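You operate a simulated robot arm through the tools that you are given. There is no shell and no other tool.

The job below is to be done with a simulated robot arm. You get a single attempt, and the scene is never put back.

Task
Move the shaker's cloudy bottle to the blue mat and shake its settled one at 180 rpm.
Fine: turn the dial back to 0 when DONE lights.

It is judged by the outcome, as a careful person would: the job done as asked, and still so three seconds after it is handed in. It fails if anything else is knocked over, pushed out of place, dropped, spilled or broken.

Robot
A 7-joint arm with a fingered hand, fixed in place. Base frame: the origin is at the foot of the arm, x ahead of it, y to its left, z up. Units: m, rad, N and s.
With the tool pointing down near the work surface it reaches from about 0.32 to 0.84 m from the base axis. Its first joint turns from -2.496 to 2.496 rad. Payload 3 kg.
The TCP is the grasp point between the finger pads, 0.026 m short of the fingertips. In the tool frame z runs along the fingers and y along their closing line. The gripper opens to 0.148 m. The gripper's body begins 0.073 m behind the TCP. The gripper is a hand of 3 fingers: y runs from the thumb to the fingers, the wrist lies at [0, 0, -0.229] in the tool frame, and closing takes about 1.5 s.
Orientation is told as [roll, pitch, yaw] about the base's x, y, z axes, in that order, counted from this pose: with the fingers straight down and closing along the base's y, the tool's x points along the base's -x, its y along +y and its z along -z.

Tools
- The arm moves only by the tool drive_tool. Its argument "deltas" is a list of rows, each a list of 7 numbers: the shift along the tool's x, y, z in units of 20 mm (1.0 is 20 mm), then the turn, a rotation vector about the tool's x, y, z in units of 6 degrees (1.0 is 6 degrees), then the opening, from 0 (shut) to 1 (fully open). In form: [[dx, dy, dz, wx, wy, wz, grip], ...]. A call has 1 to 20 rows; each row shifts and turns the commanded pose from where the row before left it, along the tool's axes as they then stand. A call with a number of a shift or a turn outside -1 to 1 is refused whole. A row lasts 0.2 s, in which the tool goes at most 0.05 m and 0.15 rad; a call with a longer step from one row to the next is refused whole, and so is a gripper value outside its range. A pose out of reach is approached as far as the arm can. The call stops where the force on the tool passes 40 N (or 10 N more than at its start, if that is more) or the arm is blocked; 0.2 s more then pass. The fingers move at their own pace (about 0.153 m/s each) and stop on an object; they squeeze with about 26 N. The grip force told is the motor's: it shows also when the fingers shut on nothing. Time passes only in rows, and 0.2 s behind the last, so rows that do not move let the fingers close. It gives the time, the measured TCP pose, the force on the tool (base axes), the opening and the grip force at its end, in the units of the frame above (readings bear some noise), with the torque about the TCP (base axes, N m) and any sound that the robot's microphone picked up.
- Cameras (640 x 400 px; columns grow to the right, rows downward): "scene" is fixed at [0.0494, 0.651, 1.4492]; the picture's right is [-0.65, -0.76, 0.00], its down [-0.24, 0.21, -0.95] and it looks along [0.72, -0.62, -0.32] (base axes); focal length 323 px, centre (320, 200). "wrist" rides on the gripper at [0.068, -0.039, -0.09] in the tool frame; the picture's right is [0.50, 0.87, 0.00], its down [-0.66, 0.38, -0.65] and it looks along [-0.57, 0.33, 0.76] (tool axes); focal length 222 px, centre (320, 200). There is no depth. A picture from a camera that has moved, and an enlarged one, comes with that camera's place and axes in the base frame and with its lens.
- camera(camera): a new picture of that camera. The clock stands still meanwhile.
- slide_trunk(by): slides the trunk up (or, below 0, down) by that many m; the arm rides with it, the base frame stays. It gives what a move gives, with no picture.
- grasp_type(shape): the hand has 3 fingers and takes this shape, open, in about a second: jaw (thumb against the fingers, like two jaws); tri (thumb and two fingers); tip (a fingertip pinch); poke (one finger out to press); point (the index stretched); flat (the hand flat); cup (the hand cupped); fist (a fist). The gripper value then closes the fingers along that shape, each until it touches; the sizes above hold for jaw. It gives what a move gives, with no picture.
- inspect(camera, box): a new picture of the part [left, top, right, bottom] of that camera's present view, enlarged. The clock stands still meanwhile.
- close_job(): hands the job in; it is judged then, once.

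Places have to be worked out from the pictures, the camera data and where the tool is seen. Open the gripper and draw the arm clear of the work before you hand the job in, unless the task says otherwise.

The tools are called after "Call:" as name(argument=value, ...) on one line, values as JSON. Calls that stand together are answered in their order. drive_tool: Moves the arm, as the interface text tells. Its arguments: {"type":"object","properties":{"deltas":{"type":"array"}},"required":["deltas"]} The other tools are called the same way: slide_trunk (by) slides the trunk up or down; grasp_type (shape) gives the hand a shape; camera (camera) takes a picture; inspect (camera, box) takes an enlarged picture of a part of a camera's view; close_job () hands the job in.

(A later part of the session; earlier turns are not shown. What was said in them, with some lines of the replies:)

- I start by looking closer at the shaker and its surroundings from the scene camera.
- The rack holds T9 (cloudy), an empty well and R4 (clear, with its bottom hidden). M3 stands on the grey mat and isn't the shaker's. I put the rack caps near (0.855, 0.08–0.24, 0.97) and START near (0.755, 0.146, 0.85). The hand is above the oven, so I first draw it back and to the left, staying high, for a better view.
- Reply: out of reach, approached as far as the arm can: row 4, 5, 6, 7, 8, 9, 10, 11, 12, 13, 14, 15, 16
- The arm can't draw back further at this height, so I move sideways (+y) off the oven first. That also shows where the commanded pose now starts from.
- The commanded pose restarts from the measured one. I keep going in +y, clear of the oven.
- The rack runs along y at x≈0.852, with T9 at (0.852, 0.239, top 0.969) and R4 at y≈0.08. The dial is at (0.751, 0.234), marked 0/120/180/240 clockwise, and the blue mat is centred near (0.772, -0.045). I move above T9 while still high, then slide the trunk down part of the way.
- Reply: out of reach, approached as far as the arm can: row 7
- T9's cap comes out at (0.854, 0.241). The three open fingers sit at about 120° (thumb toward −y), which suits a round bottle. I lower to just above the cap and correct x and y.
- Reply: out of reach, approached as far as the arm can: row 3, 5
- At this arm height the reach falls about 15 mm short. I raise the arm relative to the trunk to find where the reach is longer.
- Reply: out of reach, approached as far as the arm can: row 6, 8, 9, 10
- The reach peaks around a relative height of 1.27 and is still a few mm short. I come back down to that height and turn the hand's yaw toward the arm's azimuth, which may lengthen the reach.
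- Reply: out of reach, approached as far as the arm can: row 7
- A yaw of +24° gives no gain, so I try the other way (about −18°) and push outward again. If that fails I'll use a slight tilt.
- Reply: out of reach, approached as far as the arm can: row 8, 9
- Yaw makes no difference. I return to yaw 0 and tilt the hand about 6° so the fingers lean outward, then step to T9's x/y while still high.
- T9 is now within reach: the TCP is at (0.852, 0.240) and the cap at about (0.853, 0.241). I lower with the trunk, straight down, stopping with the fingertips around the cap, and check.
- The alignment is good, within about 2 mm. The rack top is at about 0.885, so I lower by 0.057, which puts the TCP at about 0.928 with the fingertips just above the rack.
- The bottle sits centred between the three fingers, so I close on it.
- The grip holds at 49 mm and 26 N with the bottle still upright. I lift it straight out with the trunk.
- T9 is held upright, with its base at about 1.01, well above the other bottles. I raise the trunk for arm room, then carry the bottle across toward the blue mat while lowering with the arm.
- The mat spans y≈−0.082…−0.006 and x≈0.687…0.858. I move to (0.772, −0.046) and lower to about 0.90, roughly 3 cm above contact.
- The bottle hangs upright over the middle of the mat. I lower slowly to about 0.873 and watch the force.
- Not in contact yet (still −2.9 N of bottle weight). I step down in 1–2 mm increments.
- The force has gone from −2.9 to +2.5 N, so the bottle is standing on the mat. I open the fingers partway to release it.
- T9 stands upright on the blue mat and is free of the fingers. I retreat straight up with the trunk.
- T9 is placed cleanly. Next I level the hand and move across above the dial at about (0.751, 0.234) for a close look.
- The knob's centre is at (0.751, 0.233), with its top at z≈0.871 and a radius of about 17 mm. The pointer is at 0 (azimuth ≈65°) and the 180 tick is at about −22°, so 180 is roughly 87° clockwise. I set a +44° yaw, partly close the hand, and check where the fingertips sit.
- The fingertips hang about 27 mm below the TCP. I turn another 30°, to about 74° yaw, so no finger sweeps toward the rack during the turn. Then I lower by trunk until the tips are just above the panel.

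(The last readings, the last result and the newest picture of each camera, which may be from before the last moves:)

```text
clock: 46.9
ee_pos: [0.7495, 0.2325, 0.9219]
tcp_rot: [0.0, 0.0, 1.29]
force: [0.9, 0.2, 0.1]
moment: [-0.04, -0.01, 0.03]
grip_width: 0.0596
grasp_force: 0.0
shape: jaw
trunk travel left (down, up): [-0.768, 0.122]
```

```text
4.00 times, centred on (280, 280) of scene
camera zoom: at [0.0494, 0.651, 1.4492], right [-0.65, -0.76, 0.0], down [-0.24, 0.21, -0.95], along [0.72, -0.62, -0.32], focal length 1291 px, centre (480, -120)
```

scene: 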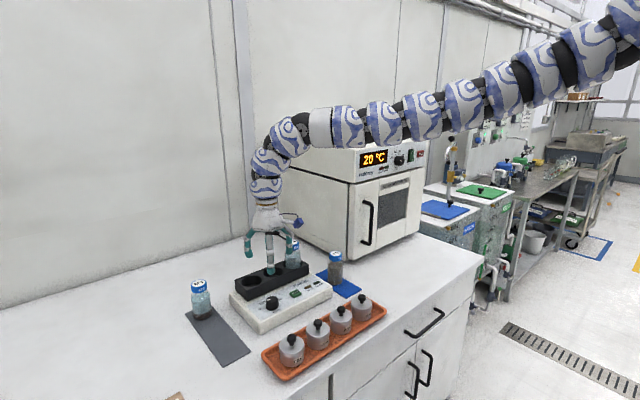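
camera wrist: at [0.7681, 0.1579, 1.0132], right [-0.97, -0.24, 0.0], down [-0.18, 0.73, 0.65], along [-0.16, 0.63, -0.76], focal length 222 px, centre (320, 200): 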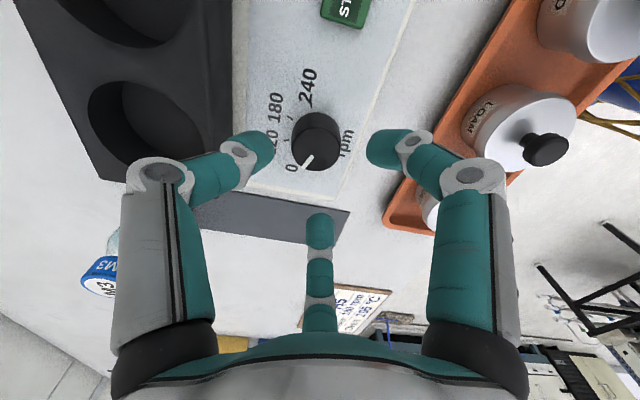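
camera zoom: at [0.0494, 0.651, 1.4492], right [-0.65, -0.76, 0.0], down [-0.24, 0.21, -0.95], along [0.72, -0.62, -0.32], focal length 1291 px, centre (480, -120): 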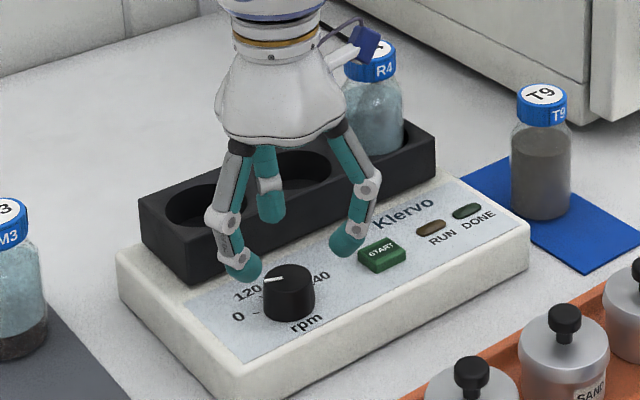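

Call:
inspect(camera="wrist", box=[230, 90, 410, 250])

```text
2.50 times, centred on (320, 170) of wrist
camera zoom: at [0.7681, 0.1579, 1.0132], right [-0.97, -0.24, 0.0], down [-0.18, 0.73, 0.65], along [-0.16, 0.63, -0.76], focal length 555 px, centre (320, 275)
```

zoom: 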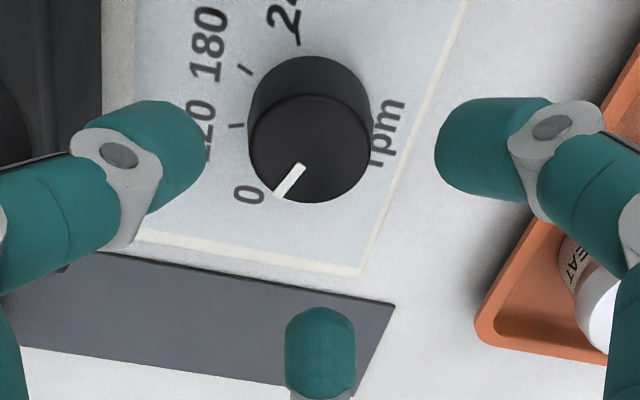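

The knob is centred at about (0.7515, 0.232). I nudge 2 mm and lower by trunk to a TCP height of about 0.881.

Call:
drive_tool(deltas=[[-0.02, -0.1, 0, 0, 0, 0, 0.4], [0, 0, 0, 0, 0, 0, 0.4]])

Call:
slide_trunk(by=-0.041)

Call:
inspect(camera="wrist", box=[230, 90, 410, 250])

Call:
inspect(camera="scene", box=[240, 260, 320, 320])

```text
clock: 47.5
ee_pos: [0.7526, 0.2331, 0.9229]
tcp_rot: [0.0, -0.002, 1.291]
force: [-0.1, 0.1, -0.3]
moment: [0.04, -0.02, -0.02]
grip_width: 0.0596
grasp_force: 0.0
shape: jaw
trunk travel left (down, up): [-0.768, 0.122]
```

```text
clock: 48.3
ee_pos: [0.7522, 0.2319, 0.8813]
tcp_rot: [0.0, 0.0, 1.29]
force: [1.0, 0.0, 0.1]
moment: [-0.02, 0.06, 0.01]
grip_width: 0.0597
grasp_force: 0.1
shape: jaw
trunk travel left (down, up): [-0.727, 0.163]
```

```text
2.50 times, centred on (320, 170) of wrist
camera zoom: at [0.7703, 0.1579, 0.9721], right [-0.97, -0.24, 0.0], down [-0.18, 0.73, 0.65], along [-0.16, 0.63, -0.76], focal length 555 px, centre (320, 275)
```

zoom: 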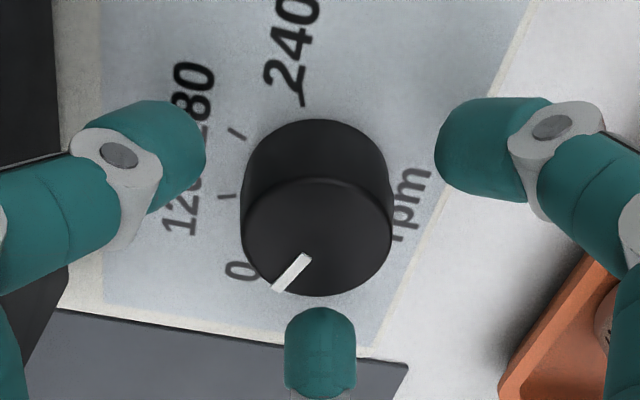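

```text
6.67 times, centred on (280, 290) of scene
camera zoom: at [0.0494, 0.651, 1.4492], right [-0.65, -0.76, 0.0], down [-0.24, 0.21, -0.95], along [0.72, -0.62, -0.32], focal length 2152 px, centre (587, -400)
```

zoom: 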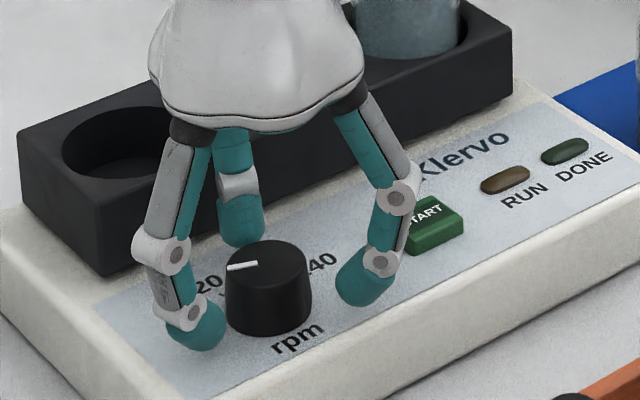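

The three fingertips surround the knob symmetrically just above the panel. I close on it.

Call:
drive_tool(deltas=[[0, 0, 0, 0, 0, 0, 0.3], [0, 0, 0, 0, 0, 0, 0.2], [0, 0, 0, 0, 0, 0, 0.1], [0, 0, 0, 0, 0, 0, 0], [0, 0, 0, 0, 0, 0, 0], [0, 0, 0, 0, 0, 0, 0]])

Call:
inspect(camera="wrist", box=[230, 90, 410, 250])

Call:
inspect(camera="scene", box=[240, 260, 320, 320])

```text
clock: 49.7
ee_pos: [0.7516, 0.2326, 0.8808]
tcp_rot: [0.0, 0.001, 1.291]
force: [1.1, 1.0, -2.1]
moment: [0.0, -0.03, 0.01]
grip_width: 0.0298
grasp_force: 25.8
shape: jaw
trunk travel left (down, up): [-0.727, 0.163]
```

```text
2.50 times, centred on (320, 170) of wrist
camera zoom: at [0.7705, 0.158, 0.9719], right [-0.97, -0.24, 0.0], down [-0.18, 0.73, 0.65], along [-0.16, 0.63, -0.76], focal length 555 px, centre (320, 275)
```

zoom: 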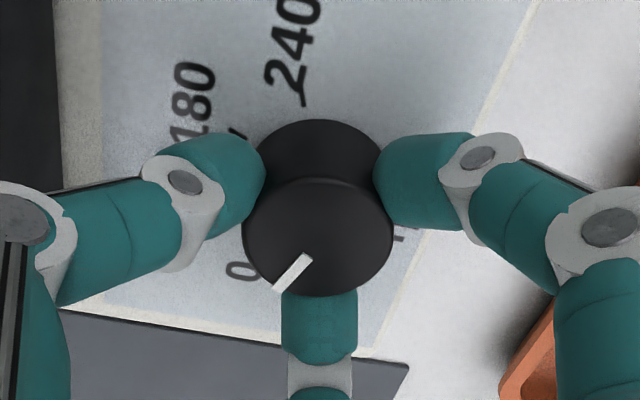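

```text
6.67 times, centred on (280, 290) of scene
camera zoom: at [0.0494, 0.651, 1.4492], right [-0.65, -0.76, 0.0], down [-0.24, 0.21, -0.95], along [0.72, -0.62, -0.32], focal length 2152 px, centre (587, -400)
```

zoom: 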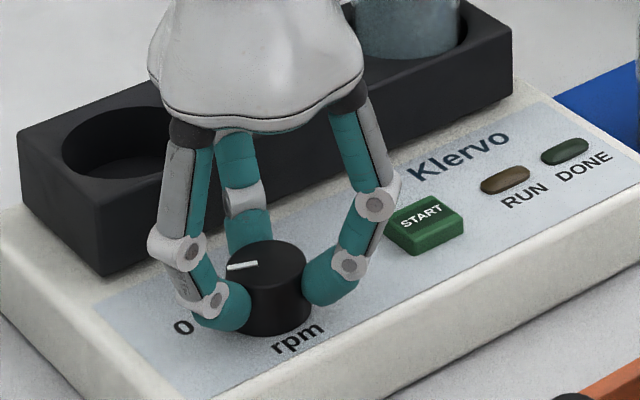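

The knob is gripped firmly, with its pointer still at 0. I turn clockwise by 44° first and check how it follows.

Call:
drive_tool(deltas=[[0, 0, 0, 0, 0, 0.9, 0], [0, 0, 0, 0, 0, 0.9, 0], [0, 0, 0, 0, 0, 0.9, 0], [0, 0, 0, 0, 0, 0.9, 0], [0, 0, 0, 0, 0, 0.9, 0], [0, 0, 0, 0, 0, 0.9, 0], [0, 0, 0, 0, 0, 0.9, 0], [0, 0, 0, 0, 0, 0.9, 0], [0, 0, 0, 0, 0, 0, 0]])

Call:
camera(camera="wrist")

Call:
inspect(camera="scene", box=[240, 260, 320, 320])

```text
clock: 51.7
ee_pos: [0.7518, 0.2322, 0.8816]
tcp_rot: [0.0, 0.001, 0.535]
force: [6.8, 2.9, 4.7]
moment: [0.03, -0.17, 0.01]
grip_width: 0.0301
grasp_force: 25.9
shape: jaw
trunk travel left (down, up): [-0.727, 0.163]
```

```text
taken
camera wrist: at [0.7129, 0.1659, 0.9716], right [-0.87, 0.49, 0.0], down [0.37, 0.66, 0.65], along [0.32, 0.57, -0.76], focal length 222 px, centre (320, 200)
```

wrist: 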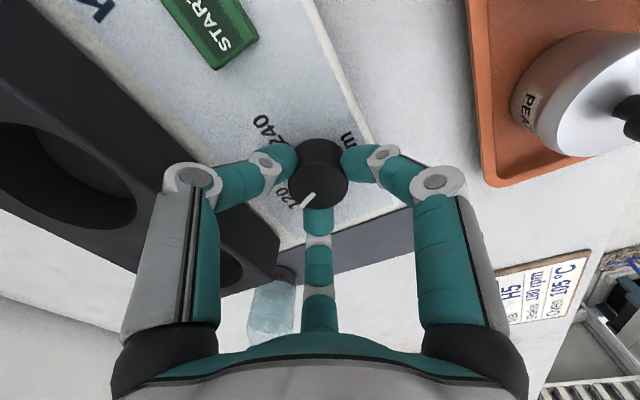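

```text
6.67 times, centred on (280, 290) of scene
camera zoom: at [0.0494, 0.651, 1.4492], right [-0.65, -0.76, 0.0], down [-0.24, 0.21, -0.95], along [0.72, -0.62, -0.32], focal length 2152 px, centre (587, -400)
```

zoom: 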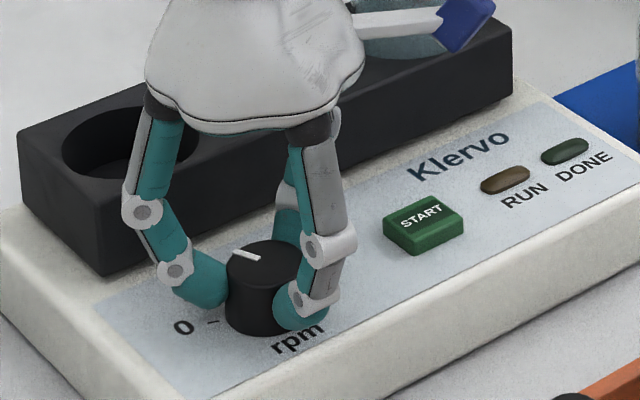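

The pointer followed to 120, with only small side forces. I turn another 44° to reach 180.

Call:
drive_tool(deltas=[[0, 0, 0, 0, 0, 0.9, 0], [0, 0, 0, 0, 0, 0.9, 0], [0, 0, 0, 0, 0, 0.9, 0], [0, 0, 0, 0, 0, 0.9, 0], [0, 0, 0, 0, 0, 0.9, 0], [0, 0, 0, 0, 0, 0.9, 0], [0, 0, 0, 0, 0, 0.9, 0], [0, 0, 0, 0, 0, 0.95, 0], [0, 0, 0, 0, 0, 0, 0]])

Call:
inspect(camera="wrist", box=[200, 90, 440, 250])

Call:
inspect(camera="scene", box=[240, 260, 320, 320])

```text
clock: 53.7
ee_pos: [0.7509, 0.233, 0.8831]
tcp_rot: [0.0, 0.001, -0.223]
force: [2.0, 3.8, -4.2]
moment: [0.04, -0.05, -0.04]
grip_width: 0.0295
grasp_force: 25.8
shape: jaw
trunk travel left (down, up): [-0.727, 0.163]
```

```text
2.50 times, centred on (320, 170) of wrist
camera zoom: at [0.6774, 0.211, 0.972], right [-0.3, 0.96, 0.0], down [0.72, 0.22, 0.65], along [0.62, 0.19, -0.76], focal length 555 px, centre (320, 275)
```

zoom: 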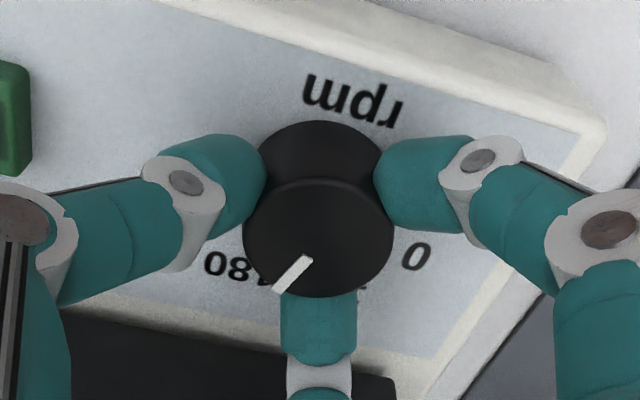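

```text
6.67 times, centred on (280, 290) of scene
camera zoom: at [0.0494, 0.651, 1.4492], right [-0.65, -0.76, 0.0], down [-0.24, 0.21, -0.95], along [0.72, -0.62, -0.32], focal length 2152 px, centre (587, -400)
```

zoom: 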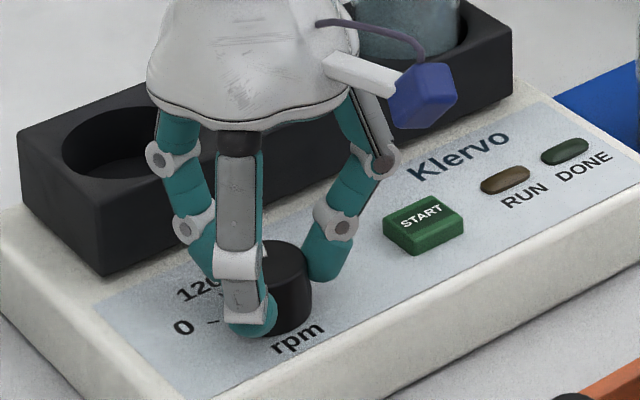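

The hand turned 86.7° with no slip, so the pointer should be at 180. I release, rise straight up, and check.

Call:
drive_tool(deltas=[[0, 0, 0, 0, 0, 0, 0.25], [0, 0, 0, 0, 0, 0, 0.35], [0, 0, 0, 0, 0, 0, 0.42], [0, 0, 0, 0, 0, 0, 0.42], [0, 0, 0, 0, 0, 0, 0.42]])

Call:
slide_trunk(by=0.13)

Call:
camera(camera="wrist")

Call:
inspect(camera="wrist", box=[260, 50, 380, 150])

Call:
inspect(camera="scene", box=[230, 250, 330, 325])

```text
clock: 54.9
ee_pos: [0.7522, 0.2324, 0.8826]
tcp_rot: [0.0, 0.002, -0.223]
force: [-0.3, 0.5, -0.2]
moment: [-0.01, 0.02, 0.0]
grip_width: 0.0617
grasp_force: 0.1
shape: jaw
trunk travel left (down, up): [-0.727, 0.163]
```

```text
clock: 56.5
ee_pos: [0.7523, 0.2327, 1.0127]
tcp_rot: [0.0, 0.001, -0.221]
force: [0.1, 0.0, -0.1]
moment: [-0.05, 0.01, 0.0]
grip_width: 0.0616
grasp_force: 0.1
shape: jaw
trunk travel left (down, up): [-0.857, 0.033]
```

```text
taken
camera wrist: at [0.6775, 0.2104, 1.1023], right [-0.3, 0.95, 0.0], down [0.72, 0.22, 0.65], along [0.62, 0.19, -0.76], focal length 222 px, centre (320, 200)
```

wrist: 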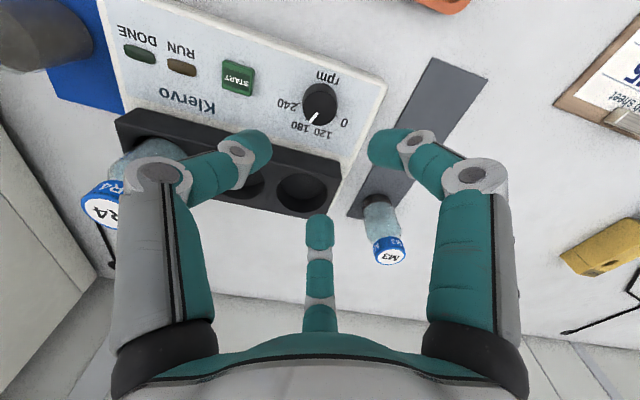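

```text
4.00 times, centred on (320, 100) of wrist
camera zoom: at [0.6775, 0.2104, 1.1023], right [-0.3, 0.95, 0.0], down [0.72, 0.22, 0.65], along [0.62, 0.19, -0.76], focal length 888 px, centre (320, 600)
```

zoom: 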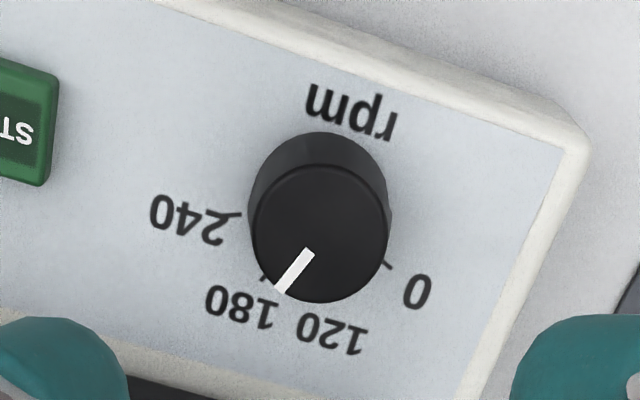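

```text
5.33 times, centred on (280, 288) of scene
camera zoom: at [0.0494, 0.651, 1.4492], right [-0.65, -0.76, 0.0], down [-0.24, 0.21, -0.95], along [0.72, -0.62, -0.32], focal length 1721 px, centre (533, -267)
```

zoom: 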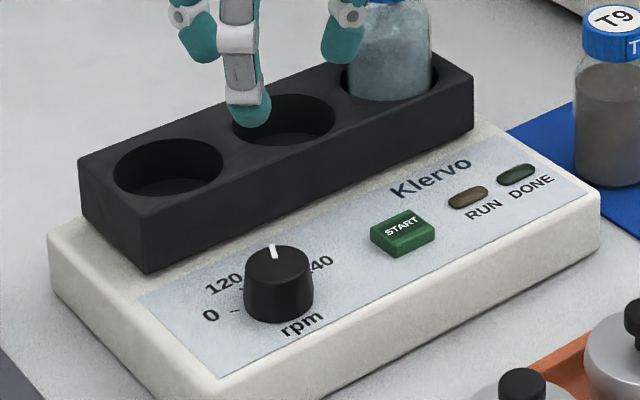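

The pointer lines up with the 180 tick. Next I return to yaw 0, take the poke shape while high, and see where the poking fingertip is.

Call:
drive_tool(deltas=[[0, 0, 0, 0, 0, -0.7, 0.42], [0, 0, 0, 0, 0, -0.7, 0.42], [0, 0, 0, 0, 0, -0.71, 0.42], [0, 0, 0, 0, 0, 0, 0.42]])

Call:
grasp_type(shape="poke")

Call:
camera(camera="wrist")

Call:
inspect(camera="scene", box=[220, 190, 340, 310])

```text
clock: 57.5
ee_pos: [0.7525, 0.2314, 1.0135]
tcp_rot: [0.001, 0.0, -0.002]
force: [0.1, 0.4, 0.4]
moment: [0.0, 0.0, -0.01]
grip_width: 0.0617
grasp_force: 0.1
shape: jaw
trunk travel left (down, up): [-0.857, 0.033]
```

```text
clock: 58.4
ee_pos: [0.7533, 0.231, 1.0118]
tcp_rot: [0.0, 0.0, -0.002]
force: [0.2, -0.1, -0.3]
moment: [0.04, -0.02, -0.01]
grip_width: 0.0
grasp_force: 0.1
shape: poke
trunk travel left (down, up): [-0.857, 0.033]
```

```text
taken
camera wrist: at [0.6853, 0.1943, 1.1021], right [-0.5, 0.87, 0.0], down [0.66, 0.38, 0.65], along [0.57, 0.33, -0.76], focal length 222 px, centre (320, 200)
```

wrist: 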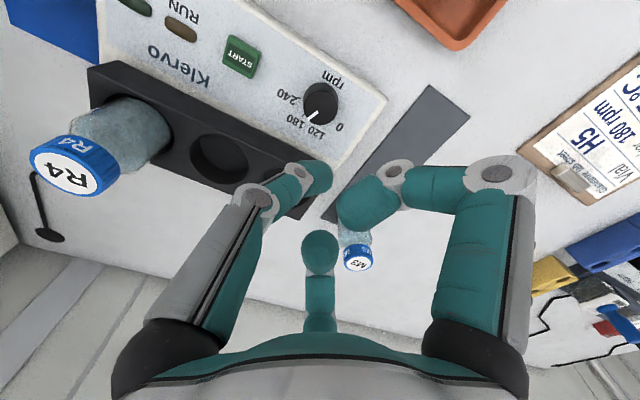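

```text
3.33 times, centred on (280, 250) of scene
camera zoom: at [0.0494, 0.651, 1.4492], right [-0.65, -0.76, 0.0], down [-0.24, 0.21, -0.95], along [0.72, -0.62, -0.32], focal length 1076 px, centre (453, 33)
```

zoom: 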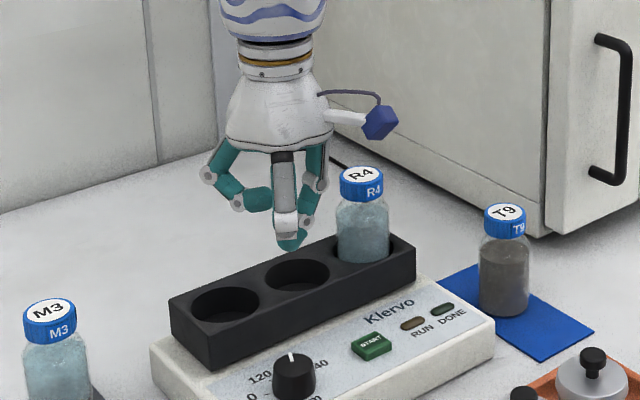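

Call:
inspect(camera="scene", box=[250, 225, 320, 275])

Call:
inspect(camera="wrist", box=[220, 120, 460, 290])

```text
8.00 times, centred on (285, 250) of scene
camera zoom: at [0.0494, 0.651, 1.4492], right [-0.65, -0.76, 0.0], down [-0.24, 0.21, -0.95], along [0.72, -0.62, -0.32], focal length 2582 px, centre (600, -200)
```

zoom: 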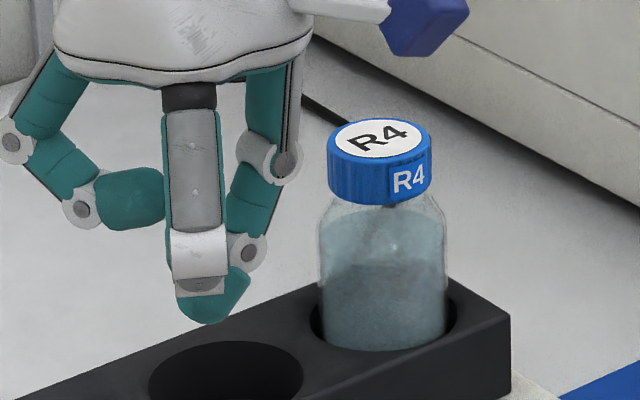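

```text
2.35 times, centred on (340, 205) of wrist
camera zoom: at [0.6853, 0.1943, 1.1021], right [-0.5, 0.87, 0.0], down [0.66, 0.38, 0.65], along [0.57, 0.33, -0.76], focal length 523 px, centre (273, 188)
```

zoom: 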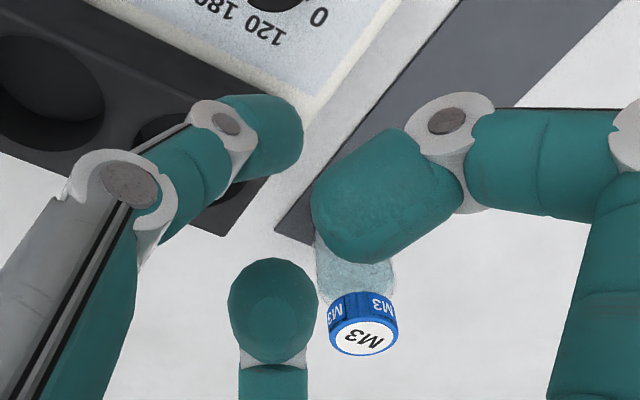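

In the poke shape the thumb points down on the tool axis, with its tip about 26 mm below the TCP. START is at (0.753, 0.147, ~0.853). I move above it while high, keeping the shape open.

Call:
drive_tool(deltas=[[-0.03, -0.84, 0, 0, 0, 0, 1], [-0.03, -0.84, 0, 0, 0, 0, 1], [-0.03, -0.84, 0, 0, 0, 0, 1], [-0.03, -0.84, 0, 0, 0, 0, 1], [-0.03, -0.84, 0, 0, 0, 0, 1], [0, 0, 0, 0, 0, 0, 1]])

Call:
slide_trunk(by=-0.1)

Call:
inspect(camera="scene", box=[250, 250, 340, 320])

Call:
camera(camera="wrist")

```text
clock: 59.8
ee_pos: [0.7572, 0.1486, 1.0121]
tcp_rot: [0.0, 0.0, -0.002]
force: [0.4, 0.1, 0.4]
moment: [0.01, -0.01, 0.02]
grip_width: 0.0
grasp_force: 0.1
shape: poke
trunk travel left (down, up): [-0.857, 0.033]
```

```text
clock: 61.1
ee_pos: [0.7563, 0.1487, 0.9118]
tcp_rot: [0.0, 0.0, -0.002]
force: [0.7, -0.1, -0.9]
moment: [-0.01, 0.01, 0.05]
grip_width: 0.0004
grasp_force: 0.0
shape: poke
trunk travel left (down, up): [-0.757, 0.133]
```

```text
5.71 times, centred on (295, 285) of scene
camera zoom: at [0.0494, 0.651, 1.4492], right [-0.65, -0.76, 0.0], down [-0.24, 0.21, -0.95], along [0.72, -0.62, -0.32], focal length 1844 px, centre (463, -286)
```

zoom: 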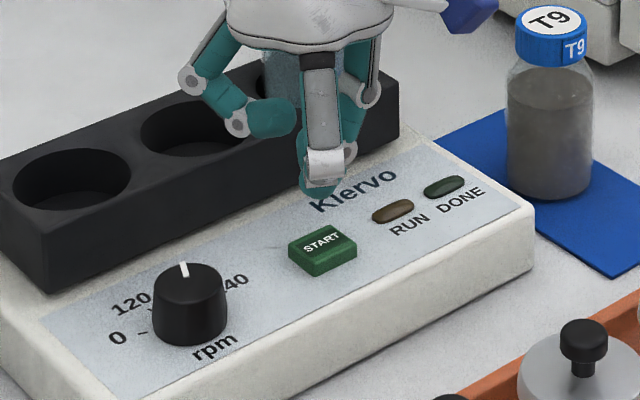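

```text
taken
camera wrist: at [0.6886, 0.1114, 1.0019], right [-0.5, 0.87, 0.0], down [0.66, 0.38, 0.65], along [0.57, 0.33, -0.76], focal length 222 px, centre (320, 200)
```

wrist: 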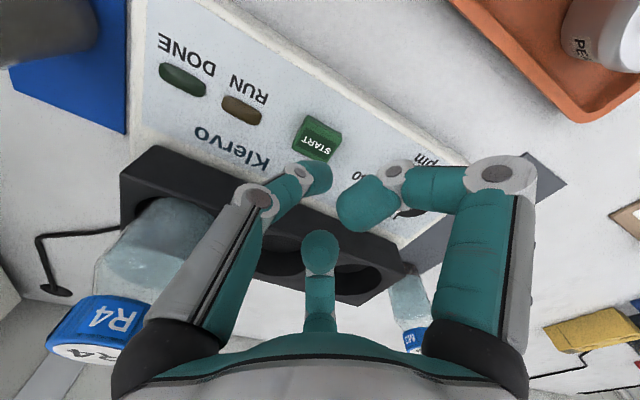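

The tip is close to directly above START. I correct by about 3 mm, lower 2 cm, and check again.

Call:
drive_tool(deltas=[[0.15, -0.1, 0.25, 0, 0, 0, 1], [0, 0, 0.25, 0, 0, 0, 1], [0, 0, 0.25, 0, 0, 0, 1], [0, 0, 0.25, 0, 0, 0, 1], [0, 0, 0, 0, 0, 0, 1]])

Call:
inspect(camera="scene", box=[260, 260, 332, 310])

Call:
inspect(camera="wrist", box=[240, 100, 400, 210])

```text
clock: 62.3
ee_pos: [0.7529, 0.1453, 0.8929]
tcp_rot: [0.001, 0.0, -0.002]
force: [-0.6, 0.6, -0.5]
moment: [0.0, 0.0, 0.05]
grip_width: 0.0
grasp_force: 0.0
shape: poke
trunk travel left (down, up): [-0.757, 0.133]
```

```text
8.00 times, centred on (296, 285) of scene
camera zoom: at [0.0494, 0.651, 1.4492], right [-0.65, -0.76, 0.0], down [-0.24, 0.21, -0.95], along [0.72, -0.62, -0.32], focal length 2582 px, centre (512, -480)
```

zoom: 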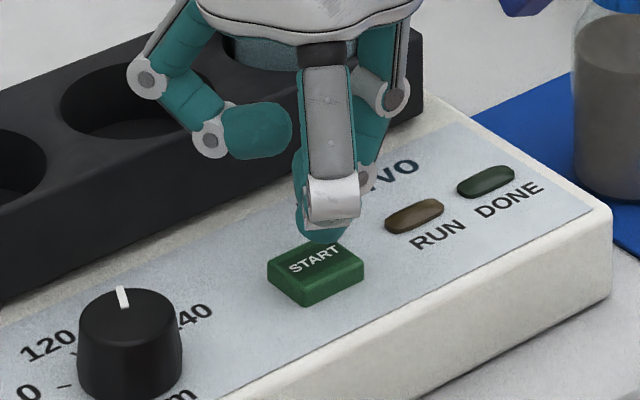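

```text
3.64 times, centred on (320, 155) of wrist
camera zoom: at [0.6851, 0.1084, 0.9824], right [-0.5, 0.87, 0.0], down [0.66, 0.38, 0.65], along [0.57, 0.33, -0.76], focal length 808 px, centre (320, 364)
```

zoom: 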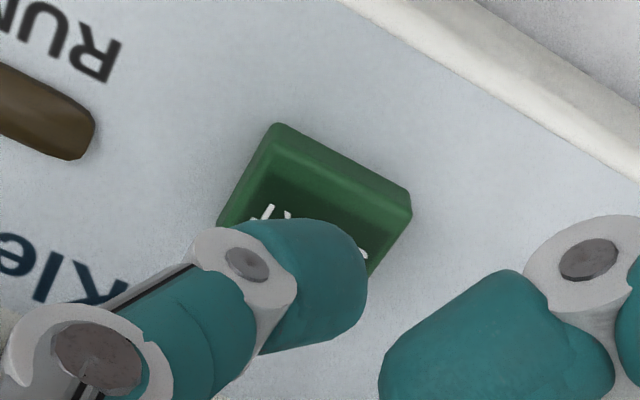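

The tip is over START's top face. I press down in small steps, watching the force.

Call:
drive_tool(deltas=[[0, 0, 0.2, 0, 0, 0, 1], [0, 0, 0.15, 0, 0, 0, 1], [0, 0, 0.1, 0, 0, 0, 1], [0, 0, 0.1, 0, 0, 0, 1], [0, 0, 0, 0, 0, 0, 1]])

Call:
inspect(camera="scene", box=[260, 260, 332, 310])

```text
clock: 63.5
ee_pos: [0.7535, 0.1464, 0.8805]
tcp_rot: [-0.002, 0.0, 0.0]
force: [0.4, 0.5, 1.2]
moment: [0.02, 0.0, -0.01]
grip_width: 0.0
grasp_force: 0.1
shape: poke
trunk travel left (down, up): [-0.757, 0.133]
```

```text
8.00 times, centred on (296, 285) of scene
camera zoom: at [0.0494, 0.651, 1.4492], right [-0.65, -0.76, 0.0], down [-0.24, 0.21, -0.95], along [0.72, -0.62, -0.32], focal length 2582 px, centre (512, -480)
```

zoom: 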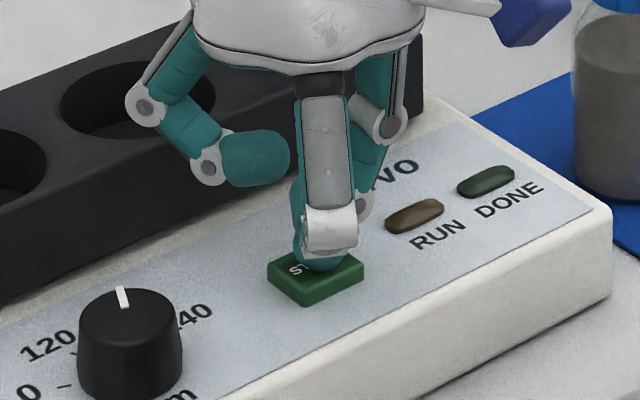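

The tip is just touching or about to (1.2 N), so I press a few mm further.

Call:
drive_tool(deltas=[[0, 0, 0.1, 0, 0, 0, 1], [0, 0, 0.1, 0, 0, 0, 1], [0, 0, 0.1, 0, 0, 0, 1], [0, 0, 0, 0, 0, 0, 1]])

Call:
inspect(camera="scene", box=[260, 260, 332, 310])

```text
clock: 64.5
ee_pos: [0.7536, 0.1472, 0.8758]
tcp_rot: [-0.001, 0.0, 0.0]
force: [0.3, -1.3, 9.2]
moment: [-0.03, -0.02, 0.0]
grip_width: 0.0
grasp_force: 0.1
shape: poke
trunk travel left (down, up): [-0.757, 0.133]
heard: click
```

```text
8.00 times, centred on (296, 285) of scene
camera zoom: at [0.0494, 0.651, 1.4492], right [-0.65, -0.76, 0.0], down [-0.24, 0.21, -0.95], along [0.72, -0.62, -0.32], focal length 2582 px, centre (512, -480)
```

zoom: 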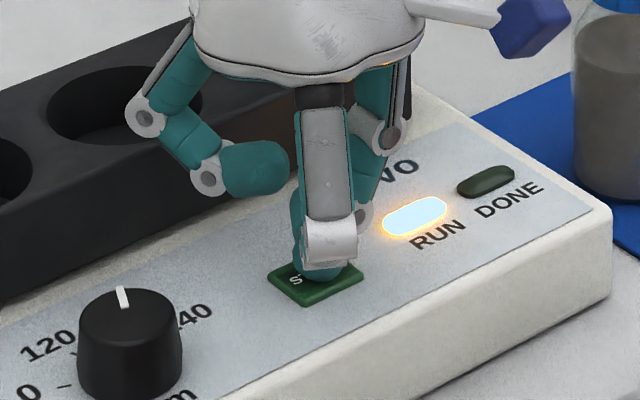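

There was a click and RUN is lit. I lift off straight up.

Call:
drive_tool(deltas=[[0, 0, -0.5, 0, 0, 0, 1], [0, 0, -0.9, 0, 0, 0, 1], [0, 0, -0.9, 0, 0, 0, 1], [0, 0, -0.9, 0, 0, 0, 1]])

Call:
slide_trunk(by=0.08)

Call:
inspect(camera="scene", box=[210, 220, 370, 320])

```text
clock: 65.5
ee_pos: [0.7534, 0.1479, 0.9389]
tcp_rot: [0.0, 0.0, 0.0]
force: [1.2, 0.7, 0.3]
moment: [-0.02, -0.03, 0.02]
grip_width: 0.0002
grasp_force: 0.1
shape: poke
trunk travel left (down, up): [-0.757, 0.133]
```

```text
clock: 66.7
ee_pos: [0.7542, 0.1454, 1.0187]
tcp_rot: [0.0, 0.0, -0.001]
force: [0.9, -0.3, 0.2]
moment: [0.03, 0.01, -0.01]
grip_width: 0.0001
grasp_force: 0.2
shape: poke
trunk travel left (down, up): [-0.837, 0.053]
```

```text
4.00 times, centred on (290, 270) of scene
camera zoom: at [0.0494, 0.651, 1.4492], right [-0.65, -0.76, 0.0], down [-0.24, 0.21, -0.95], along [0.72, -0.62, -0.32], focal length 1291 px, centre (440, -80)
```

zoom: 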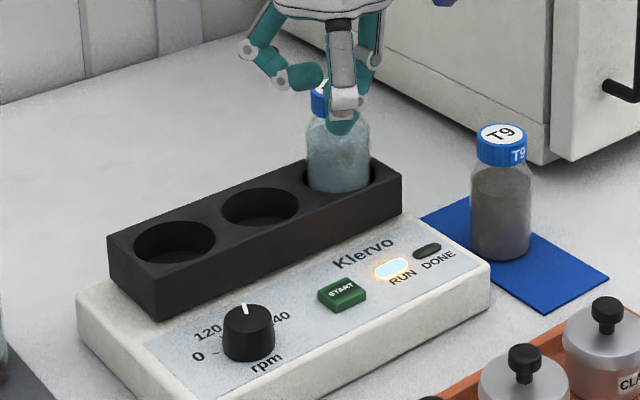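

The shaker is running and everything else is undisturbed. Meanwhile I move back above the dial, take the jaw shape and set the yaw for the return turn.

Call:
drive_tool(deltas=[[0.02, 0.87, 0, 0, 0, 0, 1], [0.02, 0.87, 0, 0, 0, 0, 1], [0.02, 0.87, 0, 0, 0, 0, 1], [0.02, 0.87, 0, 0, 0, 0, 1], [0.02, 0.87, 0, 0, 0, 0, 1], [0, 0, 0, 0, 0, 0.7, 1], [0, 0, 0, 0, 0, 0.7, 1], [0, 0, 0, 0, 0, 0.7, 1], [0, 0, 0, 0, 0, 0, 1]])

Call:
grasp_type(shape="jaw")

Call:
drive_tool(deltas=[[0, 0, 0, 0, 0, 0, 0.42], [0, 0, 0, 0, 0, 0, 0.42], [0, 0, 0, 0, 0, 0, 0.42], [0, 0, 0, 0, 0, 0, 0.42], [0, 0, 0, 0, 0, 0, 0.42]])

Call:
camera(camera="wrist")

Call:
inspect(camera="scene", box=[210, 220, 370, 320])

```text
clock: 68.7
ee_pos: [0.7508, 0.2345, 1.0184]
tcp_rot: [0.0, 0.001, -0.224]
force: [-0.1, -0.6, 0.5]
moment: [-0.06, -0.02, 0.01]
grip_width: 0.0
grasp_force: 0.1
shape: poke
trunk travel left (down, up): [-0.837, 0.053]
```

```text
clock: 69.6
ee_pos: [0.7525, 0.2339, 1.0174]
tcp_rot: [0.001, -0.001, -0.222]
force: [0.6, -0.2, 0.5]
moment: [-0.02, -0.02, -0.02]
grip_width: 0.148
grasp_force: 0.1
shape: jaw
trunk travel left (down, up): [-0.837, 0.053]
```

```text
clock: 70.8
ee_pos: [0.7524, 0.2349, 1.0181]
tcp_rot: [0.001, 0.0, -0.221]
force: [0.4, -0.1, -0.7]
moment: [-0.04, 0.0, 0.01]
grip_width: 0.0627
grasp_force: 0.1
shape: jaw
trunk travel left (down, up): [-0.837, 0.053]
```

```text
taken
camera wrist: at [0.6768, 0.2131, 1.1085], right [-0.3, 0.95, 0.0], down [0.72, 0.23, 0.65], along [0.62, 0.19, -0.76], focal length 222 px, centre (320, 200)
```

wrist: 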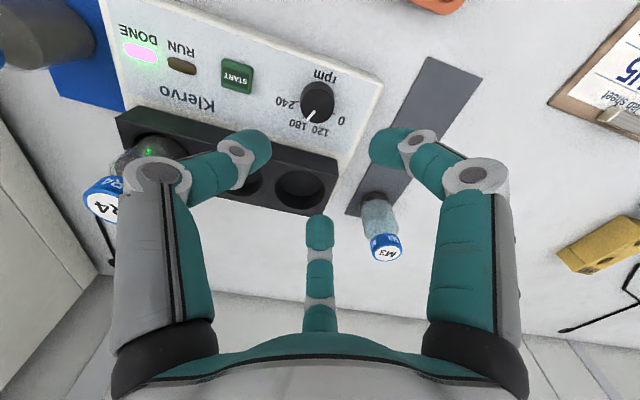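

```text
4.00 times, centred on (290, 270) of scene
camera zoom: at [0.0494, 0.651, 1.4492], right [-0.65, -0.76, 0.0], down [-0.24, 0.21, -0.95], along [0.72, -0.62, -0.32], focal length 1291 px, centre (440, -80)
```

zoom: 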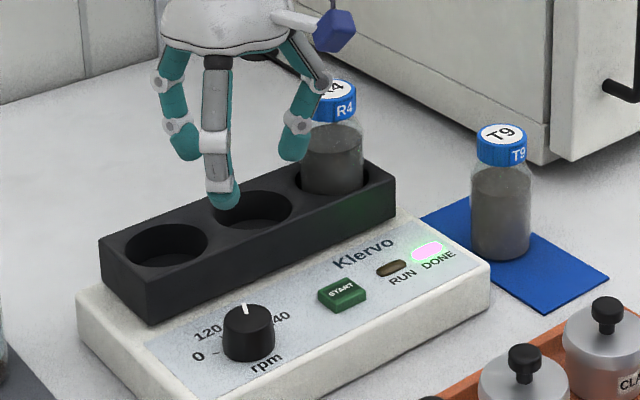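

DONE is lit and R4 is now mixed (cloudy). I nudge y slightly and lower over the knob.

Call:
drive_tool(deltas=[[0, -0.08, 0, 0, 0, 0, 0.42], [0, 0, 0, 0, 0, 0, 0.42]])

Call:
slide_trunk(by=-0.136)

Call:
inspect(camera="wrist", box=[200, 90, 440, 250])

Call:
inspect(camera="scene", box=[240, 260, 320, 320])

```text
clock: 71.4
ee_pos: [0.7505, 0.234, 1.0191]
tcp_rot: [-0.001, 0.001, -0.222]
force: [0.5, -1.1, 0.6]
moment: [-0.02, 0.0, 0.01]
grip_width: 0.0625
grasp_force: 0.1
shape: jaw
trunk travel left (down, up): [-0.837, 0.053]
```

```text
clock: 73.0
ee_pos: [0.7515, 0.2341, 0.8828]
tcp_rot: [0.0, 0.0, -0.221]
force: [-0.7, 0.8, -0.1]
moment: [0.01, -0.01, 0.01]
grip_width: 0.0627
grasp_force: 0.1
shape: jaw
trunk travel left (down, up): [-0.701, 0.189]
```

```text
2.50 times, centred on (320, 170) of wrist
camera zoom: at [0.6767, 0.2118, 0.973], right [-0.3, 0.95, 0.0], down [0.72, 0.23, 0.65], along [0.62, 0.19, -0.76], focal length 555 px, centre (320, 275)
```

zoom: 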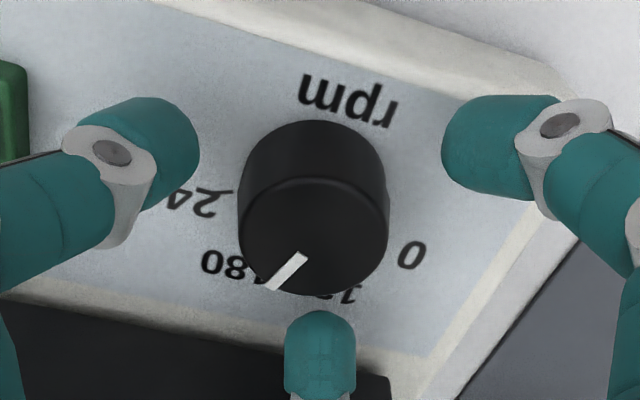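

```text
6.67 times, centred on (280, 290) of scene
camera zoom: at [0.0494, 0.651, 1.4492], right [-0.65, -0.76, 0.0], down [-0.24, 0.21, -0.95], along [0.72, -0.62, -0.32], focal length 2152 px, centre (587, -400)
```

zoom: 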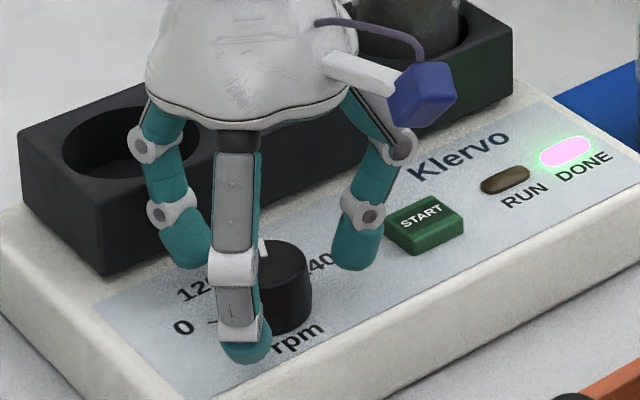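

The knob is again between the fingers. I close, then turn counter-clockwise by 43°.

Call:
drive_tool(deltas=[[0, 0, 0, 0, 0, 0, 0.3], [0, 0, 0, 0, 0, 0, 0.2], [0, 0, 0, 0, 0, 0, 0.1], [0, 0, 0, 0, 0, 0, 0], [0, 0, 0, 0, 0, 0, 0], [0, 0, 0, 0, 0, 0, 0]])

Call:
drive_tool(deltas=[[0, 0, 0, 0, 0, -0.9, 0], [0, 0, 0, 0, 0, -0.9, 0], [0, 0, 0, 0, 0, -0.9, 0], [0, 0, 0, 0, 0, -0.9, 0], [0, 0, 0, 0, 0, -0.9, 0], [0, 0, 0, 0, 0, -0.9, 0], [0, 0, 0, 0, 0, -0.9, 0], [0, 0, 0, 0, 0, -0.9, 0], [0, 0, 0, 0, 0, 0, 0]])

Call:
inspect(camera="wrist", box=[200, 90, 440, 250])

Call:
inspect(camera="scene", box=[240, 260, 320, 320])

```text
clock: 74.4
ee_pos: [0.7513, 0.233, 0.8824]
tcp_rot: [-0.001, 0.0, -0.221]
force: [-0.9, -1.4, -2.9]
moment: [-0.06, 0.0, 0.02]
grip_width: 0.0301
grasp_force: 25.4
shape: jaw
trunk travel left (down, up): [-0.701, 0.189]
```

```text
clock: 76.4
ee_pos: [0.753, 0.2319, 0.8835]
tcp_rot: [-0.001, -0.001, 0.534]
force: [-6.8, -6.4, -8.1]
moment: [-0.18, 0.15, -0.05]
grip_width: 0.0298
grasp_force: 25.5
shape: jaw
trunk travel left (down, up): [-0.701, 0.189]
```

```text
2.50 times, centred on (320, 170) of wrist
camera zoom: at [0.7134, 0.1666, 0.973], right [-0.87, 0.49, 0.0], down [0.37, 0.66, 0.65], along [0.32, 0.57, -0.76], focal length 555 px, centre (320, 275)
```

zoom: 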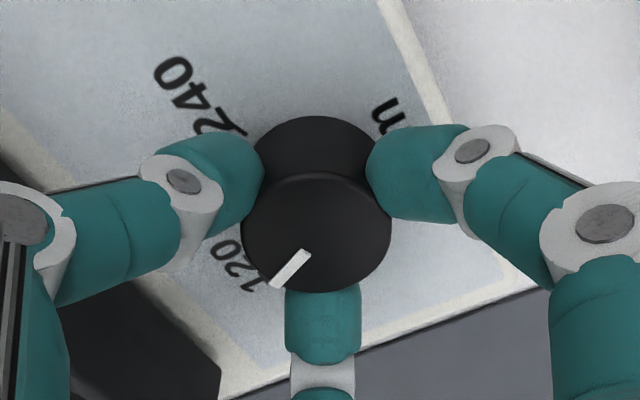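

```text
6.67 times, centred on (280, 290) of scene
camera zoom: at [0.0494, 0.651, 1.4492], right [-0.65, -0.76, 0.0], down [-0.24, 0.21, -0.95], along [0.72, -0.62, -0.32], focal length 2152 px, centre (587, -400)
```

zoom: 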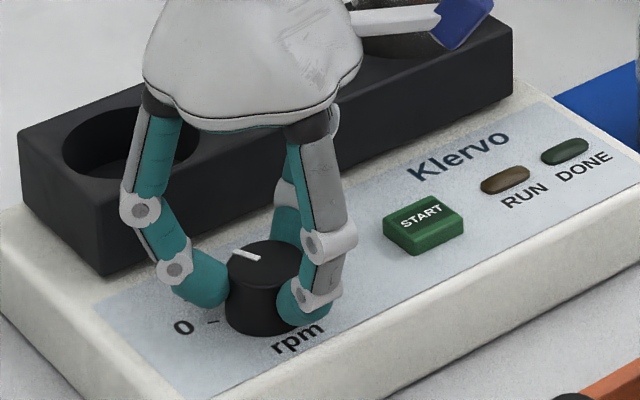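

The pointer is at 120 on its way back. I turn the remaining ~43.5° to 0.

Call:
drive_tool(deltas=[[0, 0, 0, 0, 0, -0.9, 0], [0, 0, 0, 0, 0, -0.9, 0], [0, 0, 0, 0, 0, -0.9, 0], [0, 0, 0, 0, 0, -0.9, 0], [0, 0, 0, 0, 0, -0.9, 0], [0, 0, 0, 0, 0, -0.9, 0], [0, 0, 0, 0, 0, -0.9, 0], [0, 0, 0, 0, 0, -0.95, 0], [0, 0, 0, 0, 0, 0, 0]])

Call:
inspect(camera="wrist", box=[200, 90, 440, 250])

Call:
inspect(camera="scene", box=[240, 260, 320, 320])

```text
clock: 78.4
ee_pos: [0.7519, 0.2328, 0.8826]
tcp_rot: [0.001, 0.0, 1.291]
force: [-1.3, -7.8, -4.9]
moment: [-0.22, 0.0, -0.03]
grip_width: 0.0296
grasp_force: 25.8
shape: jaw
trunk travel left (down, up): [-0.701, 0.189]
```

```text
2.50 times, centred on (320, 170) of wrist
camera zoom: at [0.7701, 0.1583, 0.9729], right [-0.97, -0.24, 0.0], down [-0.18, 0.73, 0.65], along [-0.16, 0.63, -0.76], focal length 555 px, centre (320, 275)
```

zoom: 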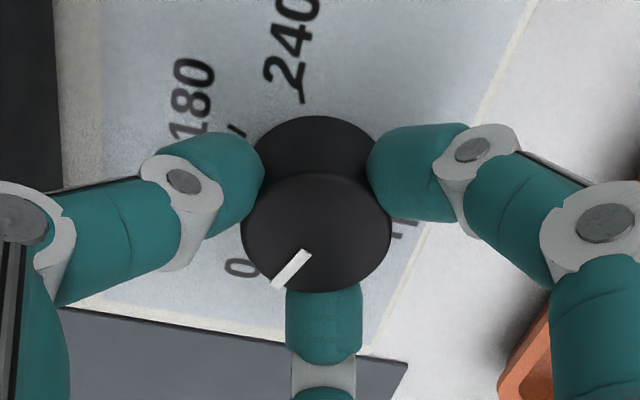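

```text
6.67 times, centred on (280, 290) of scene
camera zoom: at [0.0494, 0.651, 1.4492], right [-0.65, -0.76, 0.0], down [-0.24, 0.21, -0.95], along [0.72, -0.62, -0.32], focal length 2152 px, centre (587, -400)
```

zoom: 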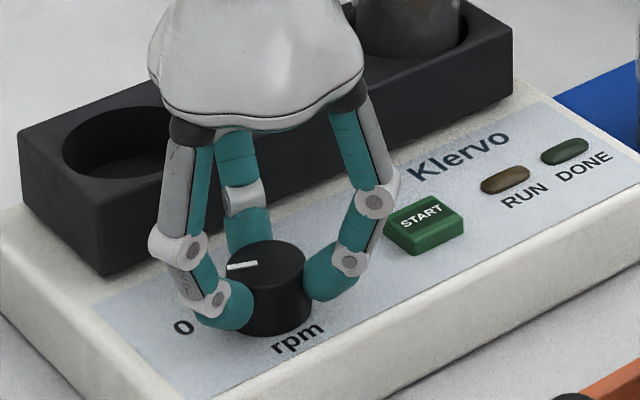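

The pointer is back at its original 0 position. I release, rise and verify.

Call:
drive_tool(deltas=[[0, 0, 0, 0, 0, 0, 0.25], [0, 0, 0, 0, 0, 0, 0.35], [0, 0, 0, 0, 0, 0, 0.42], [0, 0, 0, 0, 0, 0, 0.42], [0, 0, 0, 0, 0, 0, 0.42]])

Call:
slide_trunk(by=0.18)

Call:
camera(camera="wrist")

Call:
inspect(camera="scene", box=[230, 250, 330, 325])

Call:
camera(camera="scene")

```text
clock: 79.6
ee_pos: [0.7516, 0.2333, 0.8823]
tcp_rot: [0.001, 0.001, 1.292]
force: [0.6, 0.8, -1.0]
moment: [-0.01, -0.01, 0.02]
grip_width: 0.0616
grasp_force: 0.0
shape: jaw
trunk travel left (down, up): [-0.701, 0.189]
```

```text
clock: 81.6
ee_pos: [0.7516, 0.2344, 1.062]
tcp_rot: [0.002, -0.001, 1.291]
force: [0.1, -0.2, 1.0]
moment: [0.0, -0.02, -0.03]
grip_width: 0.0617
grasp_force: 0.0
shape: jaw
trunk travel left (down, up): [-0.881, 0.009]
```

```text
taken
camera wrist: at [0.7696, 0.159, 1.1527], right [-0.97, -0.24, 0.0], down [-0.18, 0.73, 0.65], along [-0.16, 0.63, -0.76], focal length 222 px, centre (320, 200)
```

wrist: 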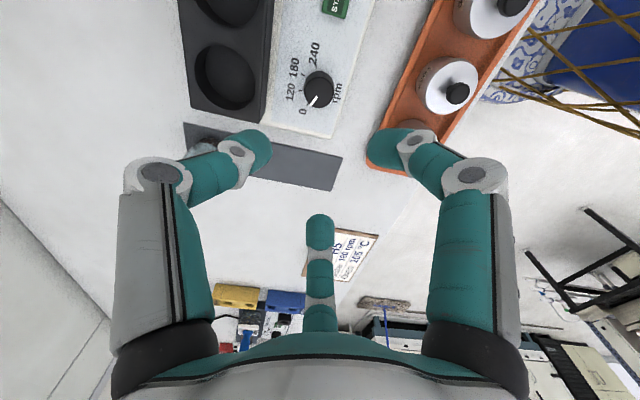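

```text
5.33 times, centred on (280, 288) of scene
camera zoom: at [0.0494, 0.651, 1.4492], right [-0.65, -0.76, 0.0], down [-0.24, 0.21, -0.95], along [0.72, -0.62, -0.32], focal length 1721 px, centre (533, -267)
```

zoom: 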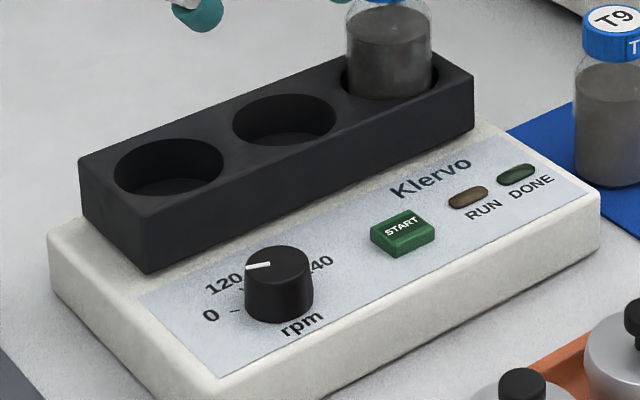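

```text
taken
```

scene: 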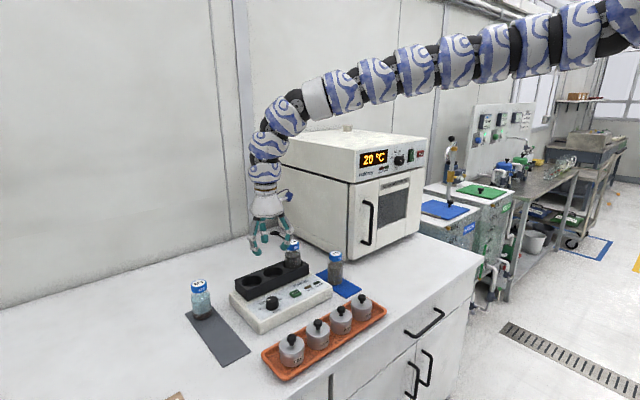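

Call:
inspect(camera="wrist", box=[270, 40, 370, 130])

Call:
inspect(camera="scene", box=[250, 285, 300, 318])

```text
4.44 times, centred on (320, 85) of wrist
camera zoom: at [0.7696, 0.159, 1.1527], right [-0.97, -0.24, 0.0], down [-0.18, 0.73, 0.65], along [-0.16, 0.63, -0.76], focal length 987 px, centre (320, 711)
```

zoom: 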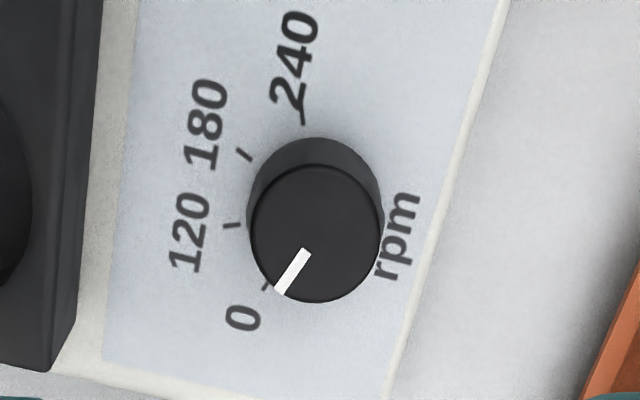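

```text
12.12 times, centred on (275, 302) of scene
camera zoom: at [0.0494, 0.651, 1.4492], right [-0.65, -0.76, 0.0], down [-0.24, 0.21, -0.95], along [0.72, -0.62, -0.32], focal length 3912 px, centre (866, -1030)
```

zoom: 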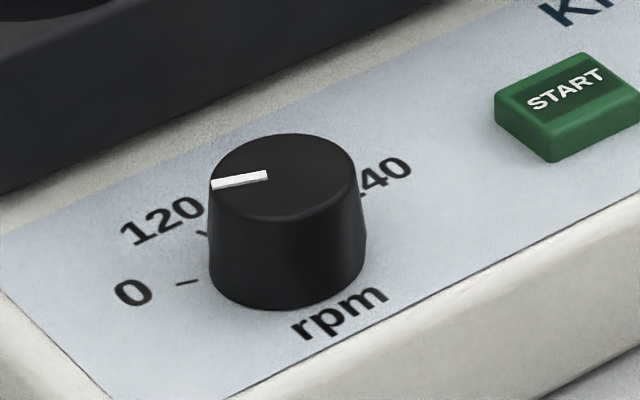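

The dial reads 0, RUN and DONE are off, T9 is on the blue mat and R4 is in its well. I open the gripper and draw the arm back and up, clear of the work.

Call:
drive_tool(deltas=[[0.2, 0.7, -0.4, 0, 0, 0, 0.6], [0.2, 0.7, -0.4, 0, 0, 0, 0.8], [0.2, 0.7, -0.4, 0, 0, 0, 1], [0.2, 0.7, -0.3, 0, 0, 0, 1], [0.2, 0.7, -0.2, 0, 0, 0, 1], [0.2, 0.7, -0.2, 0, 0, 0, 1], [0.2, 0.7, -0.1, 0, 0, 0, 1], [0.2, 0.7, 0, 0, 0, 0, 1], [0.2, 0.7, 0, 0, 0, 0, 1], [0, 0, 0, 0, 0, 0, 1], [0, 0, 0, 0, 0, 0, 1]])

Call:
camera(camera="scene")

Call:
inspect(camera="scene", box=[180, 220, 400, 358])

```text
clock: 84.0
ee_pos: [0.6188, 0.234, 1.1029]
tcp_rot: [0.0, 0.0, 1.292]
force: [0.5, 0.2, 0.1]
moment: [-0.01, 0.0, 0.0]
grip_width: 0.1479
grasp_force: 0.0
shape: jaw
trunk travel left (down, up): [-0.881, 0.009]
```

```text
taken
```

scene: 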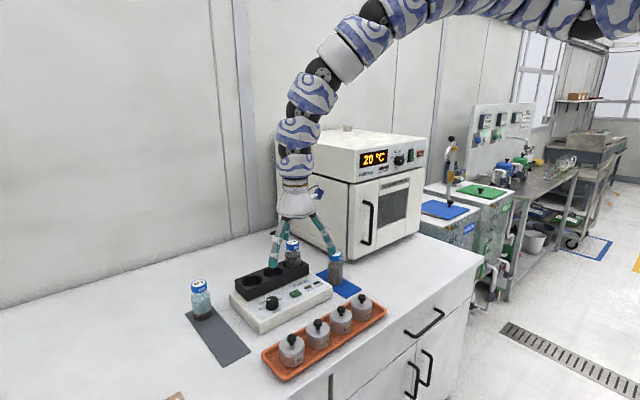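

```text
2.90 times, centred on (290, 289) of scene
camera zoom: at [0.0494, 0.651, 1.4492], right [-0.65, -0.76, 0.0], down [-0.24, 0.21, -0.95], along [0.72, -0.62, -0.32], focal length 935 px, centre (407, -58)
```

zoom: 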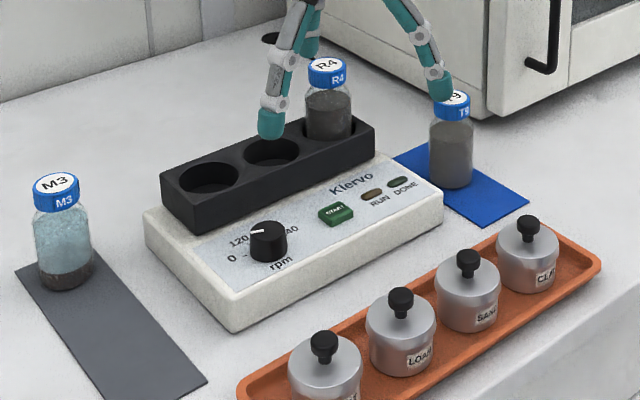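

The gripper is open and the arm is clear, at (0.62, 0.23, 1.10). T9 stands on the blue mat, R4 is mixed in its well, the dial is at 0, and M3 and the jars are undisturbed. I hand the job in.

Call:
close_job()

```text
The job is handed in.
```

The job is done and handed in. T9, the shaker's cloudy bottle, is standing upright on the blue mat, and R4 was shaken at 180 rpm.

- **Which bottle was shaken:** I took "its settled one" to be R4, because it was the only other bottle in the shaker. Its base was hidden in the well, so I couldn't see the sediment beforehand. It was clear before the run and cloudy after. M3 on the grey mat was left where it was.
- **Shaking:** I set the dial to 180, checked the pointer against the mark, and pressed START. RUN lit, and DONE lit within about six seconds.
- **Dial:** After DONE lit, I turned it back to 0. Both lights are now off.
- **Finish:** Nothing was knocked over or spilled. The arm is clear of the bench with the gripper open.
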